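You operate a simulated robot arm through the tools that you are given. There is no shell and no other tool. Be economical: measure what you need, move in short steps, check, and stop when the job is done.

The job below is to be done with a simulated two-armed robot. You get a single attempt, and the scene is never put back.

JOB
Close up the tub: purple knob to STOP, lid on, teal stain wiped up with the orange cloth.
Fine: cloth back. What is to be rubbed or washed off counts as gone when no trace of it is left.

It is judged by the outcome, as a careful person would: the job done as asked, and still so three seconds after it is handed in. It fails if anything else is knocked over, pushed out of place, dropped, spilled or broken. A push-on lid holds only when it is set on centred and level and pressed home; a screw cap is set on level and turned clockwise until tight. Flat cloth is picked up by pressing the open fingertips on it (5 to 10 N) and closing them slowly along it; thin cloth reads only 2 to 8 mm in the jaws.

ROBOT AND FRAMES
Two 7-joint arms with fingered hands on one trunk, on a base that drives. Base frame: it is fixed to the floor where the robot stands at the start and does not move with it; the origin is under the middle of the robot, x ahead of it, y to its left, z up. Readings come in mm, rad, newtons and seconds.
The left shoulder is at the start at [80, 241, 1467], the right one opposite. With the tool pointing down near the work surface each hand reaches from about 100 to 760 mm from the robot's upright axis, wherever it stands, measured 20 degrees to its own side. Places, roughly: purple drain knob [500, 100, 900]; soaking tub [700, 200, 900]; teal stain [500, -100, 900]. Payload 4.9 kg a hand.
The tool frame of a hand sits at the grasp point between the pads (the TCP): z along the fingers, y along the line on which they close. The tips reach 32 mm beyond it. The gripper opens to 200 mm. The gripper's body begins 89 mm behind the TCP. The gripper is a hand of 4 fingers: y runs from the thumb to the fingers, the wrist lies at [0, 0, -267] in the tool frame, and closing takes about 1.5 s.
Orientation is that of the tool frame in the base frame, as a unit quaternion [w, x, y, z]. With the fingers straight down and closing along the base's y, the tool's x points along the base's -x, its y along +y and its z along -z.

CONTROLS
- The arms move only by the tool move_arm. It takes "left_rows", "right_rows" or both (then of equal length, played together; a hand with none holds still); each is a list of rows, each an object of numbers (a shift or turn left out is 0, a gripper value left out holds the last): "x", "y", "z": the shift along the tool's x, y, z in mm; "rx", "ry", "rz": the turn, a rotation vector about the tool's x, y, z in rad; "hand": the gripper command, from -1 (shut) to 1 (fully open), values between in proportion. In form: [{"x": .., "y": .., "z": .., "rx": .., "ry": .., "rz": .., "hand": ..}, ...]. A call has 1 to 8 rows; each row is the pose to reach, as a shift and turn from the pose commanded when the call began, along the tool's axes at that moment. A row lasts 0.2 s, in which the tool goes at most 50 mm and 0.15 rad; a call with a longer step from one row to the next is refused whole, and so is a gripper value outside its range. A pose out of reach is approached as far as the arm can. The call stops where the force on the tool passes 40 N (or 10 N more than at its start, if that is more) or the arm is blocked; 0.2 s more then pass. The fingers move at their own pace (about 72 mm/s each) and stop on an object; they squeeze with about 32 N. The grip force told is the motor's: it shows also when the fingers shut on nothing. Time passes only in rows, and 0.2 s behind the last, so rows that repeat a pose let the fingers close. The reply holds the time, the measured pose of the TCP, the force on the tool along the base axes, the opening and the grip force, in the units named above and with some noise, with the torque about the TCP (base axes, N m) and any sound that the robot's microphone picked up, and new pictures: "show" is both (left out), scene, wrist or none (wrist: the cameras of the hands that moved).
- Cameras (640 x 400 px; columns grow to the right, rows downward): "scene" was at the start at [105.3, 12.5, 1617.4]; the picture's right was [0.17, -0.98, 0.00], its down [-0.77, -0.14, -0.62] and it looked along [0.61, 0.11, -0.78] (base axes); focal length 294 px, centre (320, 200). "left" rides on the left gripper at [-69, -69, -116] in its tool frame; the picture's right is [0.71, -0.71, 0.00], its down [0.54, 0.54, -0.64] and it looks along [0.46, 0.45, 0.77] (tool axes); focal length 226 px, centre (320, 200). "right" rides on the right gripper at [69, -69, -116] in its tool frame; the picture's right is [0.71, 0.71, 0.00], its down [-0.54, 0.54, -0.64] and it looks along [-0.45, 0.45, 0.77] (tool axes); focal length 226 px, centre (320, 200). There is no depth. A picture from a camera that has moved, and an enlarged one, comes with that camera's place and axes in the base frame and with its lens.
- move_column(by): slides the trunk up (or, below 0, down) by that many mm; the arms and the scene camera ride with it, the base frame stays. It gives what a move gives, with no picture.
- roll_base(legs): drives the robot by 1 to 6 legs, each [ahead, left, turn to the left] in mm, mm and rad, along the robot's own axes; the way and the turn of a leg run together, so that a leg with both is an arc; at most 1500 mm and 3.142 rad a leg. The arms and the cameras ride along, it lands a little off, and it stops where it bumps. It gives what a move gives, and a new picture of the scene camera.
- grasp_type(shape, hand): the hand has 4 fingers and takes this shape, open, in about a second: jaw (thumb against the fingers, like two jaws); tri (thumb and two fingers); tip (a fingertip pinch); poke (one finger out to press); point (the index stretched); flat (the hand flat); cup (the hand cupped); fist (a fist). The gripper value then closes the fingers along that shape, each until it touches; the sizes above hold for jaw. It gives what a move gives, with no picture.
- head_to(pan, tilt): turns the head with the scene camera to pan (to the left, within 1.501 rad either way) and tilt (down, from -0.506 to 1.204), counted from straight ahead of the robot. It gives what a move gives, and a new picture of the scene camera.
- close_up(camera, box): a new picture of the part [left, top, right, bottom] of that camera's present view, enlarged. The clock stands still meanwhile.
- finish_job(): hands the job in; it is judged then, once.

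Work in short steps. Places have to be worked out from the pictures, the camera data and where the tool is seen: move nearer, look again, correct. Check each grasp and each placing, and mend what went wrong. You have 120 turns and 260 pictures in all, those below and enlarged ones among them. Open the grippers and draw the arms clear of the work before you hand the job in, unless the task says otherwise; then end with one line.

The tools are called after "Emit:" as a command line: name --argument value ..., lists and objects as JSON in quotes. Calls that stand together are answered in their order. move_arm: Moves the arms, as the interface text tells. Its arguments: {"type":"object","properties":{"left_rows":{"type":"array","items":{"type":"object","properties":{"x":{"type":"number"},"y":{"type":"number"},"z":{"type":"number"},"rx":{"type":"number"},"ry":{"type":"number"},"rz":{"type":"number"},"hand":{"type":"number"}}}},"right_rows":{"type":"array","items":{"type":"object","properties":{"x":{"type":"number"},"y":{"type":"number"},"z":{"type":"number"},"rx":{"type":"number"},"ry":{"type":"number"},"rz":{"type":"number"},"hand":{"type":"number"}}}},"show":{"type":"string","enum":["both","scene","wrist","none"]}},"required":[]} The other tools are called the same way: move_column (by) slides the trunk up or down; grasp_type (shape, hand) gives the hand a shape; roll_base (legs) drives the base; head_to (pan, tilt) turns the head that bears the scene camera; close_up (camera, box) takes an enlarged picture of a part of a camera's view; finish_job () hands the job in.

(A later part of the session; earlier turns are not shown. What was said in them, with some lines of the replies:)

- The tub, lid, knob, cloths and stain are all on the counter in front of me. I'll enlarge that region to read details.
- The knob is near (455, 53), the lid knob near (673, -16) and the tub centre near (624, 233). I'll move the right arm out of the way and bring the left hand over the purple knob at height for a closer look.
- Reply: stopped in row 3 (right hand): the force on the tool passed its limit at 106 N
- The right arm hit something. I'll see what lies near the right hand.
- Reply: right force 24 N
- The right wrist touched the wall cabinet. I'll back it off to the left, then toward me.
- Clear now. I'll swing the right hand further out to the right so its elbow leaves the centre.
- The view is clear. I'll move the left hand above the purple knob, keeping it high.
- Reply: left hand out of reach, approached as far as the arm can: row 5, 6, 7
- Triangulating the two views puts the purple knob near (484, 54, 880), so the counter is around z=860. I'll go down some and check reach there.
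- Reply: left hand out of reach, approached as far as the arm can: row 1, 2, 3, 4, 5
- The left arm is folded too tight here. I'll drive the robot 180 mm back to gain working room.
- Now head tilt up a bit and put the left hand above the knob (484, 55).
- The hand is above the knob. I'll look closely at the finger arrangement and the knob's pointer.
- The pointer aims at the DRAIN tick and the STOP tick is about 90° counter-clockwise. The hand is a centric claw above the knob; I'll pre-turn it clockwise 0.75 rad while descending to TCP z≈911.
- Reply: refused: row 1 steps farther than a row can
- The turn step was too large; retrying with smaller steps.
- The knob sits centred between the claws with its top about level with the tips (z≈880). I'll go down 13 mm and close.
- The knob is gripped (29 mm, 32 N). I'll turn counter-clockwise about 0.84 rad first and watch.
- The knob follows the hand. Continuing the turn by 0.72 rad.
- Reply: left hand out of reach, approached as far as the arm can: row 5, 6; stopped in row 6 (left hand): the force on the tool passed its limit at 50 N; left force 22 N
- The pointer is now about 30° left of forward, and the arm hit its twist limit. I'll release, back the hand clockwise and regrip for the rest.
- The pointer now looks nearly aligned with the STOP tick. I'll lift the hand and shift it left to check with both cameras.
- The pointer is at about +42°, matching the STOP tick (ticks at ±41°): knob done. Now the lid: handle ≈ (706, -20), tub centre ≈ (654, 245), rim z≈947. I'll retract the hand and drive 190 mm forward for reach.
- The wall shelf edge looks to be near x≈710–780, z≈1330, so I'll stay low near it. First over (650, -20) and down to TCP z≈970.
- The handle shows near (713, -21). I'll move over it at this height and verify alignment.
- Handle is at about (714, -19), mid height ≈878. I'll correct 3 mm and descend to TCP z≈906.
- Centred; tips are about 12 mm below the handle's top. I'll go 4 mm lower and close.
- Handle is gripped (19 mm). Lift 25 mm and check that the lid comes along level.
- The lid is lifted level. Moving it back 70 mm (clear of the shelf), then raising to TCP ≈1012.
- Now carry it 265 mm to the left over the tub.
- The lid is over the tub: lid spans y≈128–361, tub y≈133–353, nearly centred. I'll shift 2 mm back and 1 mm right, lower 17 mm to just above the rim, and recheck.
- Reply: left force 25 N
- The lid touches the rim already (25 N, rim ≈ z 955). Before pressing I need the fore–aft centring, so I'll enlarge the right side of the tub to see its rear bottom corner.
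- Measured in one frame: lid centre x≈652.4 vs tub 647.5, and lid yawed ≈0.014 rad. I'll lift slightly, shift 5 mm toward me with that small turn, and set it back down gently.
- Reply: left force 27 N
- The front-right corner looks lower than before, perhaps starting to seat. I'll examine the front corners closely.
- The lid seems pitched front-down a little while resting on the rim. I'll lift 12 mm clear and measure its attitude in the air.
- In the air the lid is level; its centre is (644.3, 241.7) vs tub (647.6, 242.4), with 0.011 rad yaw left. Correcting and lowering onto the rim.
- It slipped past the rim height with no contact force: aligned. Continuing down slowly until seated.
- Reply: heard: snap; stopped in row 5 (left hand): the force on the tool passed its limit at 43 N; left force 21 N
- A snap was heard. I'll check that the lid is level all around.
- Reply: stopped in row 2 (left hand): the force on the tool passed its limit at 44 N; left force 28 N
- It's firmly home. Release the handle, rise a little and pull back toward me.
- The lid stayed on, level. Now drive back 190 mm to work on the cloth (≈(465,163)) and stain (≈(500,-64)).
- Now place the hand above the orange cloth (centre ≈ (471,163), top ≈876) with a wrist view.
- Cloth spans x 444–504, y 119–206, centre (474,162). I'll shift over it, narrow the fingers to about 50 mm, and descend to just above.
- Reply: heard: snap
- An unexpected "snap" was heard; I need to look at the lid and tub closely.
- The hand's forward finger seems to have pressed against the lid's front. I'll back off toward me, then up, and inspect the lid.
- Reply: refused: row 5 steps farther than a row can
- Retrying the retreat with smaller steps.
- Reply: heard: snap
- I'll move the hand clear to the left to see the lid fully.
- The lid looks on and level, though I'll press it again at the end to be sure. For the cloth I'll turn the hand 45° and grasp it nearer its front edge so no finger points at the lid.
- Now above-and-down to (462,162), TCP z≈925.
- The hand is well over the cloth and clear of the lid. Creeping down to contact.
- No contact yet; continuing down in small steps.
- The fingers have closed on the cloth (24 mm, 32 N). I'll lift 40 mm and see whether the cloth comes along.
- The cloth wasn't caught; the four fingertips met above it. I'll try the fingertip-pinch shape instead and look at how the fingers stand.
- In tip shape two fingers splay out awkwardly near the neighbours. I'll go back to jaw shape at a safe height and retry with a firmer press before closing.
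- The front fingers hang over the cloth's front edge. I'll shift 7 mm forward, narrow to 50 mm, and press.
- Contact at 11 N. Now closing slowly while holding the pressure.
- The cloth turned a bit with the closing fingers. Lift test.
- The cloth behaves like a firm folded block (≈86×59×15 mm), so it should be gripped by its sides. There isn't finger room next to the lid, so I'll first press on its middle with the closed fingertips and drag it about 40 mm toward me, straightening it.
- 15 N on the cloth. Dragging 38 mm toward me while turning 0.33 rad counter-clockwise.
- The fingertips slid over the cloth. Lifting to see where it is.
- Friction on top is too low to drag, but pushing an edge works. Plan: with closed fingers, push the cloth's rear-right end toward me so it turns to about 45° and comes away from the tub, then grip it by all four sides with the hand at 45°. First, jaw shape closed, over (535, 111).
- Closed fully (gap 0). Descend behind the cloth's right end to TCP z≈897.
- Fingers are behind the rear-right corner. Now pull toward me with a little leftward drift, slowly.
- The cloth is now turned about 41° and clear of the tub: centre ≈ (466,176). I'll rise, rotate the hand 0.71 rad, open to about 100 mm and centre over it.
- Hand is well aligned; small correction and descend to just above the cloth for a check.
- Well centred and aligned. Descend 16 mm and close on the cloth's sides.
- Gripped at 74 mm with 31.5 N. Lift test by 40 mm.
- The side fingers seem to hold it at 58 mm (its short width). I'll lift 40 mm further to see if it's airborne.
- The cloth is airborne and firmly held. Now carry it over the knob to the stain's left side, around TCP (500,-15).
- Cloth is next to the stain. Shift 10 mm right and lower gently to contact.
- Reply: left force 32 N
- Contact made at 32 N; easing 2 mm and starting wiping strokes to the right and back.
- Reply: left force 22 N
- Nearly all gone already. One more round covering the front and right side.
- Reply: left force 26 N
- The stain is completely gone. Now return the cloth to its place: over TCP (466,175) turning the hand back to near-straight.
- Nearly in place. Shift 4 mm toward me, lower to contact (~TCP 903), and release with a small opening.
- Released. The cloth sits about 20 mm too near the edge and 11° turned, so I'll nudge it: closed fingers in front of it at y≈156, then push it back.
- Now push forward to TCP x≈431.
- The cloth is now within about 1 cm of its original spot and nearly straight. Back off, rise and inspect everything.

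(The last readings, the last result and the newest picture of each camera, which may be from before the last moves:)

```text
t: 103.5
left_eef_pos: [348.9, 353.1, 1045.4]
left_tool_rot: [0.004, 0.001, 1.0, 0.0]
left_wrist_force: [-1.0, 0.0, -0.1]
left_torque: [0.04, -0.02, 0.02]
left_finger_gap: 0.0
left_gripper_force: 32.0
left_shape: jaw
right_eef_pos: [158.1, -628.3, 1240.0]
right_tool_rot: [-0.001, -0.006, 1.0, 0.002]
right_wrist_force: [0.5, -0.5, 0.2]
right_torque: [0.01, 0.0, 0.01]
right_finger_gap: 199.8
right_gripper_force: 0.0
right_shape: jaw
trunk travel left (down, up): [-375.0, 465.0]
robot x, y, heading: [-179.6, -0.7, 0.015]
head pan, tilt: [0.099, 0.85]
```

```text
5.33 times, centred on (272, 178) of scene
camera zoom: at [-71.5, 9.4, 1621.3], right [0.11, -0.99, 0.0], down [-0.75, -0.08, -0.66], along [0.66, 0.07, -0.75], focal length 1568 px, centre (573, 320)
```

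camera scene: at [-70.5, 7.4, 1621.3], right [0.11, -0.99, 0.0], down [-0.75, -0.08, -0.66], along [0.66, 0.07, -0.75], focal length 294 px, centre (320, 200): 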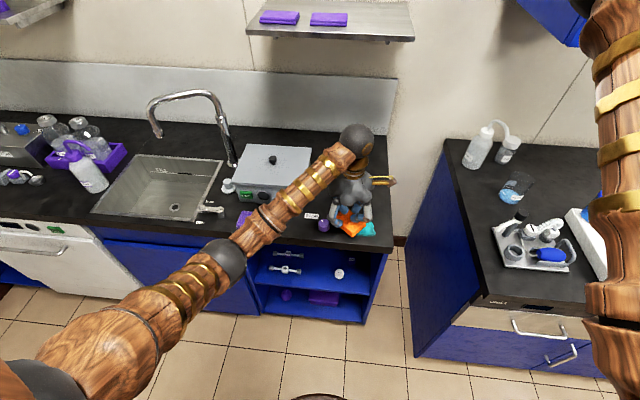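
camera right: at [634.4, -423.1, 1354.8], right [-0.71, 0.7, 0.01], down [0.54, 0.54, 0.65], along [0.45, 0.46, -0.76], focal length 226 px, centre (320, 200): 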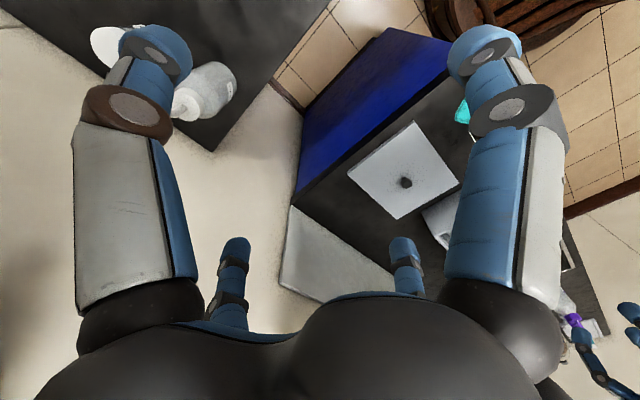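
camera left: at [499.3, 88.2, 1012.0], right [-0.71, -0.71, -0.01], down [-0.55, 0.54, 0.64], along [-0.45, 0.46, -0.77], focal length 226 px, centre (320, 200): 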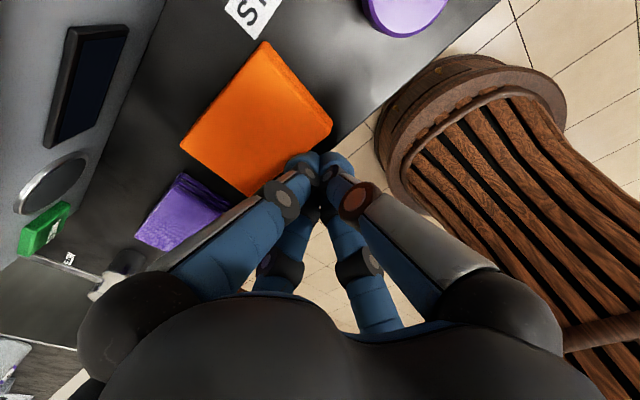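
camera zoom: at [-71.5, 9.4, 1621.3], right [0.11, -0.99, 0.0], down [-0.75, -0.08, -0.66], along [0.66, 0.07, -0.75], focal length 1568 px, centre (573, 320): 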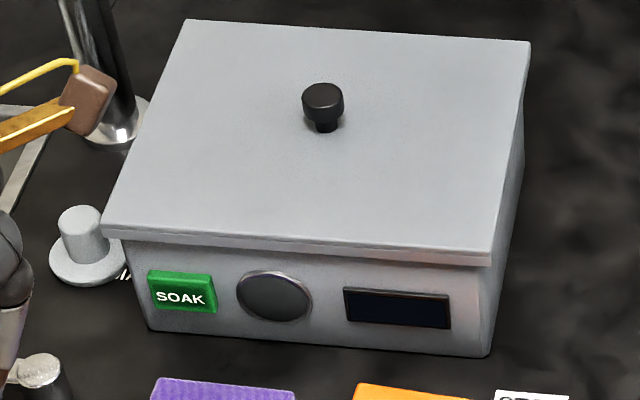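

Stain gone, cloth neatly back, knob at STOP. To be certain the lid is pressed home after those extra snaps, I'll drive forward and press it once more at the handle.

Emit:
roll_base --legs '[[188, 0, 0]]'

Emit:
move_arm --left_rows '[{"y": -35, "x": 0}, {"y": -70, "x": -20}, {"y": -105, "x": -50}, {"y": -110, "x": -85}, {"y": -110, "x": -110}, {"y": -110, "x": -112}]' --show "wrist"

Emit:
close_up --camera "scene" --box '[200, 140, 330, 260]'

```text
t: 105.1
left_eef_pos: [534.8, 355.9, 1045.5]
left_tool_rot: [0.004, -0.001, 1.0, 0.0]
left_wrist_force: [-0.4, 0.2, 0.3]
left_torque: [0.01, -0.01, 0.01]
left_finger_gap: 0.2
left_gripper_force: 31.9
left_shape: jaw
right_eef_pos: [347.8, -626.3, 1240.8]
right_tool_rot: [0.0, -0.008, 1.0, 0.002]
right_wrist_force: [0.1, 0.4, 0.8]
right_torque: [0.01, 0.01, 0.0]
right_finger_gap: 200.4
right_gripper_force: 0.0
right_shape: jaw
trunk travel left (down, up): [-375.0, 465.0]
robot x, y, heading: [8.5, 5.5, 0.012]
head pan, tilt: [0.099, 0.85]
camera scene: at [115.3, 10.2, 1621.6], right [0.11, -0.99, 0.0], down [-0.75, -0.09, -0.66], along [0.66, 0.07, -0.75], focal length 294 px, centre (320, 200)
```

scene: 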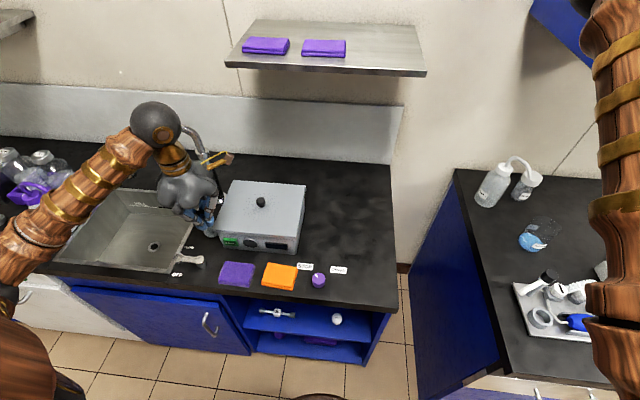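

```text
t: 106.5
left_eef_pos: [648.9, 245.1, 1045.0]
left_tool_rot: [0.005, -0.002, 1.0, 0.0]
left_wrist_force: [1.3, -0.1, 0.0]
left_torque: [0.02, -0.01, -0.01]
left_finger_gap: 0.0
left_gripper_force: 31.9
left_shape: jaw
right_eef_pos: [349.6, -624.9, 1239.9]
right_tool_rot: [-0.001, -0.008, 1.0, 0.002]
right_wrist_force: [0.2, 0.3, -0.2]
right_torque: [0.0, 0.03, -0.02]
right_finger_gap: 200.0
right_gripper_force: 0.0
right_shape: jaw
trunk travel left (down, up): [-375.0, 465.0]
robot x, y, heading: [10.0, 3.5, 0.01]
head pan, tilt: [0.099, 0.85]
camera left: at [717.0, 176.9, 1161.4], right [-0.71, -0.71, -0.01], down [-0.55, 0.54, 0.64], along [-0.45, 0.45, -0.77], focal length 226 px, centre (320, 200)
```

left: 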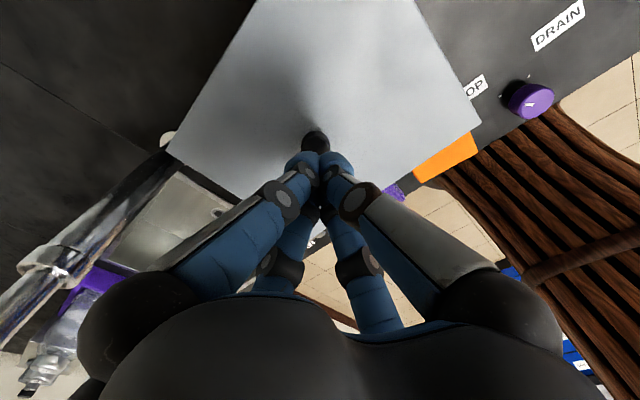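

```text
3.33 times, centred on (265, 200) of scene
camera zoom: at [118.1, 10.3, 1621.3], right [0.11, -0.99, 0.0], down [-0.75, -0.09, -0.66], along [0.66, 0.07, -0.75], focal length 980 px, centre (503, 200)
```

zoom: 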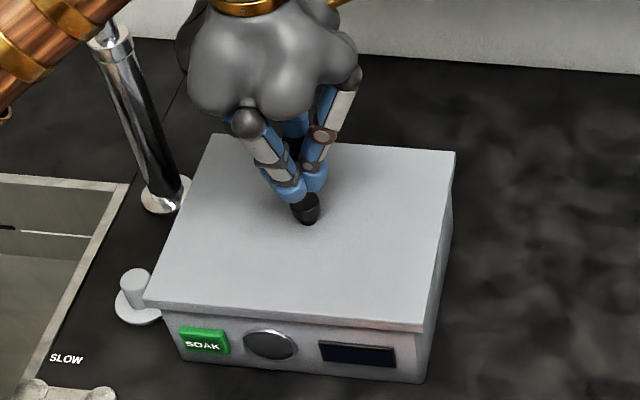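

Shift to (655, 243) over the handle and press straight down.

Emit:
move_arm --left_rows '[{"x": -6, "y": -2, "z": 15}, {"x": -6, "y": -2, "z": 28}, {"x": -6, "y": -2, "z": 33}, {"x": -6, "y": -2, "z": 37}, {"x": -6, "y": -2, "z": 40}, {"x": -6, "y": -2, "z": 43}, {"x": -6, "y": -2, "z": 46}]' --show "wrist"

Emit:
close_up --camera "scene" --box '[200, 140, 330, 260]'

```text
t: 107.3
left_eef_pos: [655.2, 245.9, 1018.4]
left_tool_rot: [0.011, -0.003, 1.0, -0.001]
left_wrist_force: [-11.3, -4.2, 32.6]
left_torque: [-0.12, 0.82, 0.07]
left_finger_gap: 0.1
left_gripper_force: 32.4
left_shape: jaw
right_eef_pos: [347.2, -628.8, 1240.1]
right_tool_rot: [0.0, -0.008, 1.0, 0.001]
right_wrist_force: [0.8, -0.6, 0.3]
right_torque: [0.0, 0.03, 0.0]
right_finger_gap: 199.9
right_gripper_force: 0.0
right_shape: jaw
trunk travel left (down, up): [-375.0, 465.0]
robot x, y, heading: [11.3, 2.8, 0.007]
head pan, tilt: [0.099, 0.85]
stopped in row 4 (left hand): the force on the tool passed its limit at 47 N (the readings are from after the stop); the commanded pose is now the measured one
camera left: at [721.8, 176.8, 1136.8], right [-0.7, -0.71, -0.02], down [-0.56, 0.54, 0.63], along [-0.44, 0.45, -0.78], focal length 226 px, centre (320, 200)
```

left: 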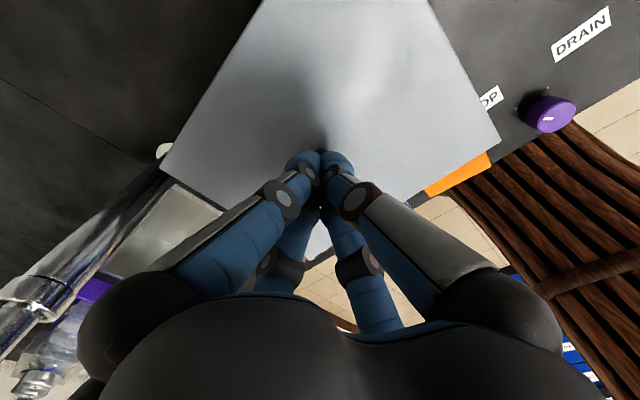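

```text
3.33 times, centred on (265, 200) of scene
camera zoom: at [114.9, 9.0, 1621.9], right [0.11, -0.99, 0.0], down [-0.75, -0.08, -0.66], along [0.66, 0.08, -0.75], focal length 980 px, centre (503, 200)
```

zoom: 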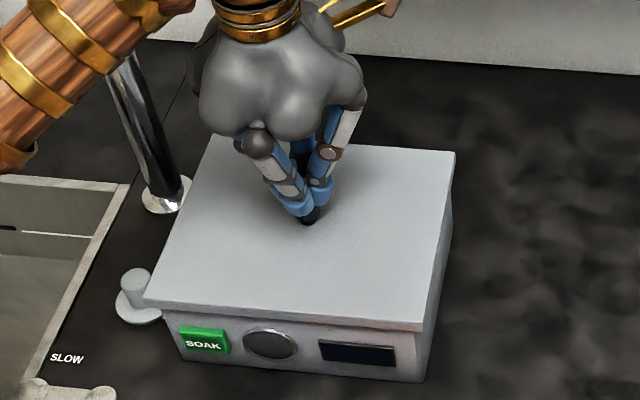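

Firm at 47 N with no movement or snap, so the lid was already home. One more press to confirm, then withdraw.

Emit:
move_arm --left_rows '[{"z": 2}, {"z": 4}, {"z": 6}]' --show "none"

Emit:
move_arm --left_rows '[{"z": -15}, {"z": -30}, {"z": -30, "x": 40}, {"z": -40, "x": 85}, {"z": -50, "x": 130}, {"z": -60, "x": 170, "y": 20}, {"z": -80, "x": 180, "y": 60}, {"z": -90, "x": 180, "y": 100, "hand": 0}]' --show "none"

Emit:
roll_base --legs '[[-150, 0, 0]]'

Emit:
close_up --camera "scene" --box '[220, 130, 400, 260]'

```text
t: 107.8
left_eef_pos: [655.9, 247.0, 1018.5]
left_tool_rot: [0.013, -0.003, 1.0, 0.0]
left_wrist_force: [-13.8, -5.1, 33.5]
left_torque: [-0.17, 0.96, 0.06]
left_finger_gap: 0.1
left_gripper_force: 31.8
left_shape: jaw
right_eef_pos: [345.4, -626.9, 1238.9]
right_tool_rot: [0.0, -0.008, 1.0, 0.002]
right_wrist_force: [-0.3, -0.8, -0.3]
right_torque: [-0.03, 0.01, 0.0]
right_finger_gap: 199.9
right_gripper_force: 0.1
right_shape: jaw
trunk travel left (down, up): [-375.0, 465.0]
robot x, y, heading: [4.7, 3.1, 0.015]
head pan, tilt: [0.099, 0.85]
stopped in row 2 (left hand): the force on the tool passed its limit at 50 N (the readings are from after the stop); the commanded pose is now the measured one
```

```text
t: 109.6
left_eef_pos: [474.9, 347.0, 1102.6]
left_tool_rot: [0.012, -0.003, 1.0, 0.0]
left_wrist_force: [-0.5, 0.0, 1.4]
left_torque: [-0.03, 0.01, 0.0]
left_finger_gap: 87.6
left_gripper_force: 0.0
left_shape: jaw
right_eef_pos: [348.8, -625.1, 1240.7]
right_tool_rot: [-0.001, -0.008, 1.0, 0.002]
right_wrist_force: [-0.4, 0.7, 0.5]
right_torque: [-0.03, -0.01, 0.01]
right_finger_gap: 199.9
right_gripper_force: 0.0
right_shape: jaw
trunk travel left (down, up): [-375.0, 465.0]
robot x, y, heading: [10.9, 3.2, 0.015]
head pan, tilt: [0.099, 0.85]
```

```text
t: 110.9
left_eef_pos: [328.8, 344.2, 1101.6]
left_tool_rot: [0.01, -0.004, 1.0, 0.0]
left_wrist_force: [0.1, 0.8, 0.4]
left_torque: [0.02, 0.04, 0.05]
left_finger_gap: 99.4
left_gripper_force: 0.1
left_shape: jaw
right_eef_pos: [203.2, -627.3, 1238.5]
right_tool_rot: [-0.002, -0.009, 1.0, 0.002]
right_wrist_force: [0.0, 0.2, -0.3]
right_torque: [0.04, 0.04, 0.03]
right_finger_gap: 199.8
right_gripper_force: 0.0
right_shape: jaw
trunk travel left (down, up): [-375.0, 465.0]
robot x, y, heading: [-140.7, -1.9, 0.017]
head pan, tilt: [0.099, 0.85]
camera scene: at [-28.1, 8.4, 1621.0], right [0.12, -0.99, 0.0], down [-0.75, -0.09, -0.66], along [0.65, 0.08, -0.75], focal length 294 px, centre (320, 200)
```

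scene: 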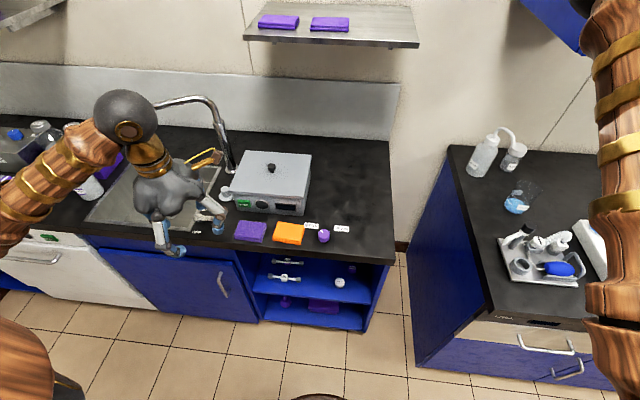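

```text
3.08 times, centred on (310, 195) of scene
camera zoom: at [-28.1, 8.4, 1621.0], right [0.12, -0.99, 0.0], down [-0.75, -0.09, -0.66], along [0.65, 0.08, -0.75], focal length 905 px, centre (351, 215)
```

zoom: 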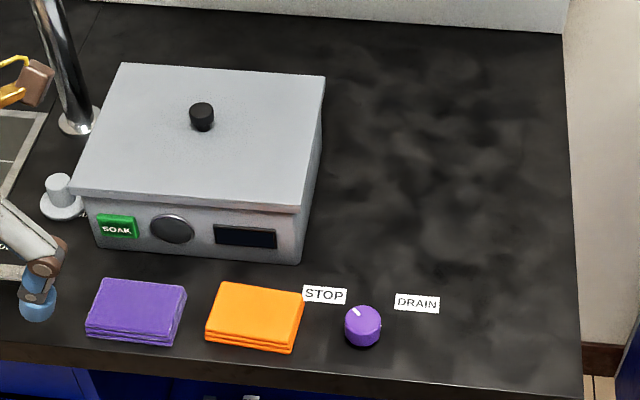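

Everything looks right; a final enlarged check of the wiped area and the knob.

Emit:
close_up --camera "scene" --box '[300, 205, 395, 265]'

```text
6.67 times, centred on (348, 235) of scene
camera zoom: at [-28.1, 8.4, 1621.0], right [0.12, -0.99, 0.0], down [-0.75, -0.09, -0.66], along [0.65, 0.08, -0.75], focal length 1961 px, centre (137, -33)
```

zoom: 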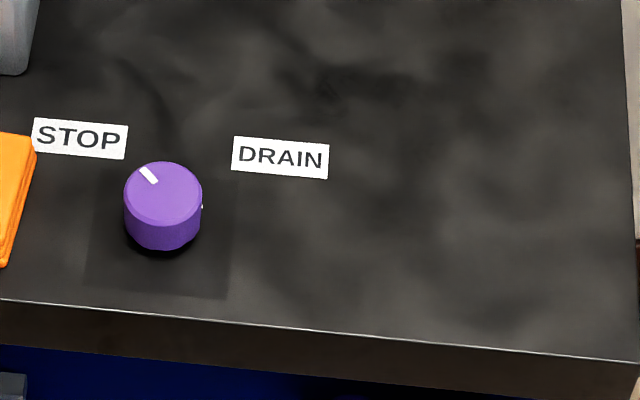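

No trace of the stain remains and the knob points to STOP. Handing in.

Emit:
finish_job

```text
The job is handed in.
```

The purple knob is at STOP, the lid is on the tub and pressed home, and no trace of the teal stain is left. The orange cloth is back within about 1 cm of where it was, turned a few degrees.
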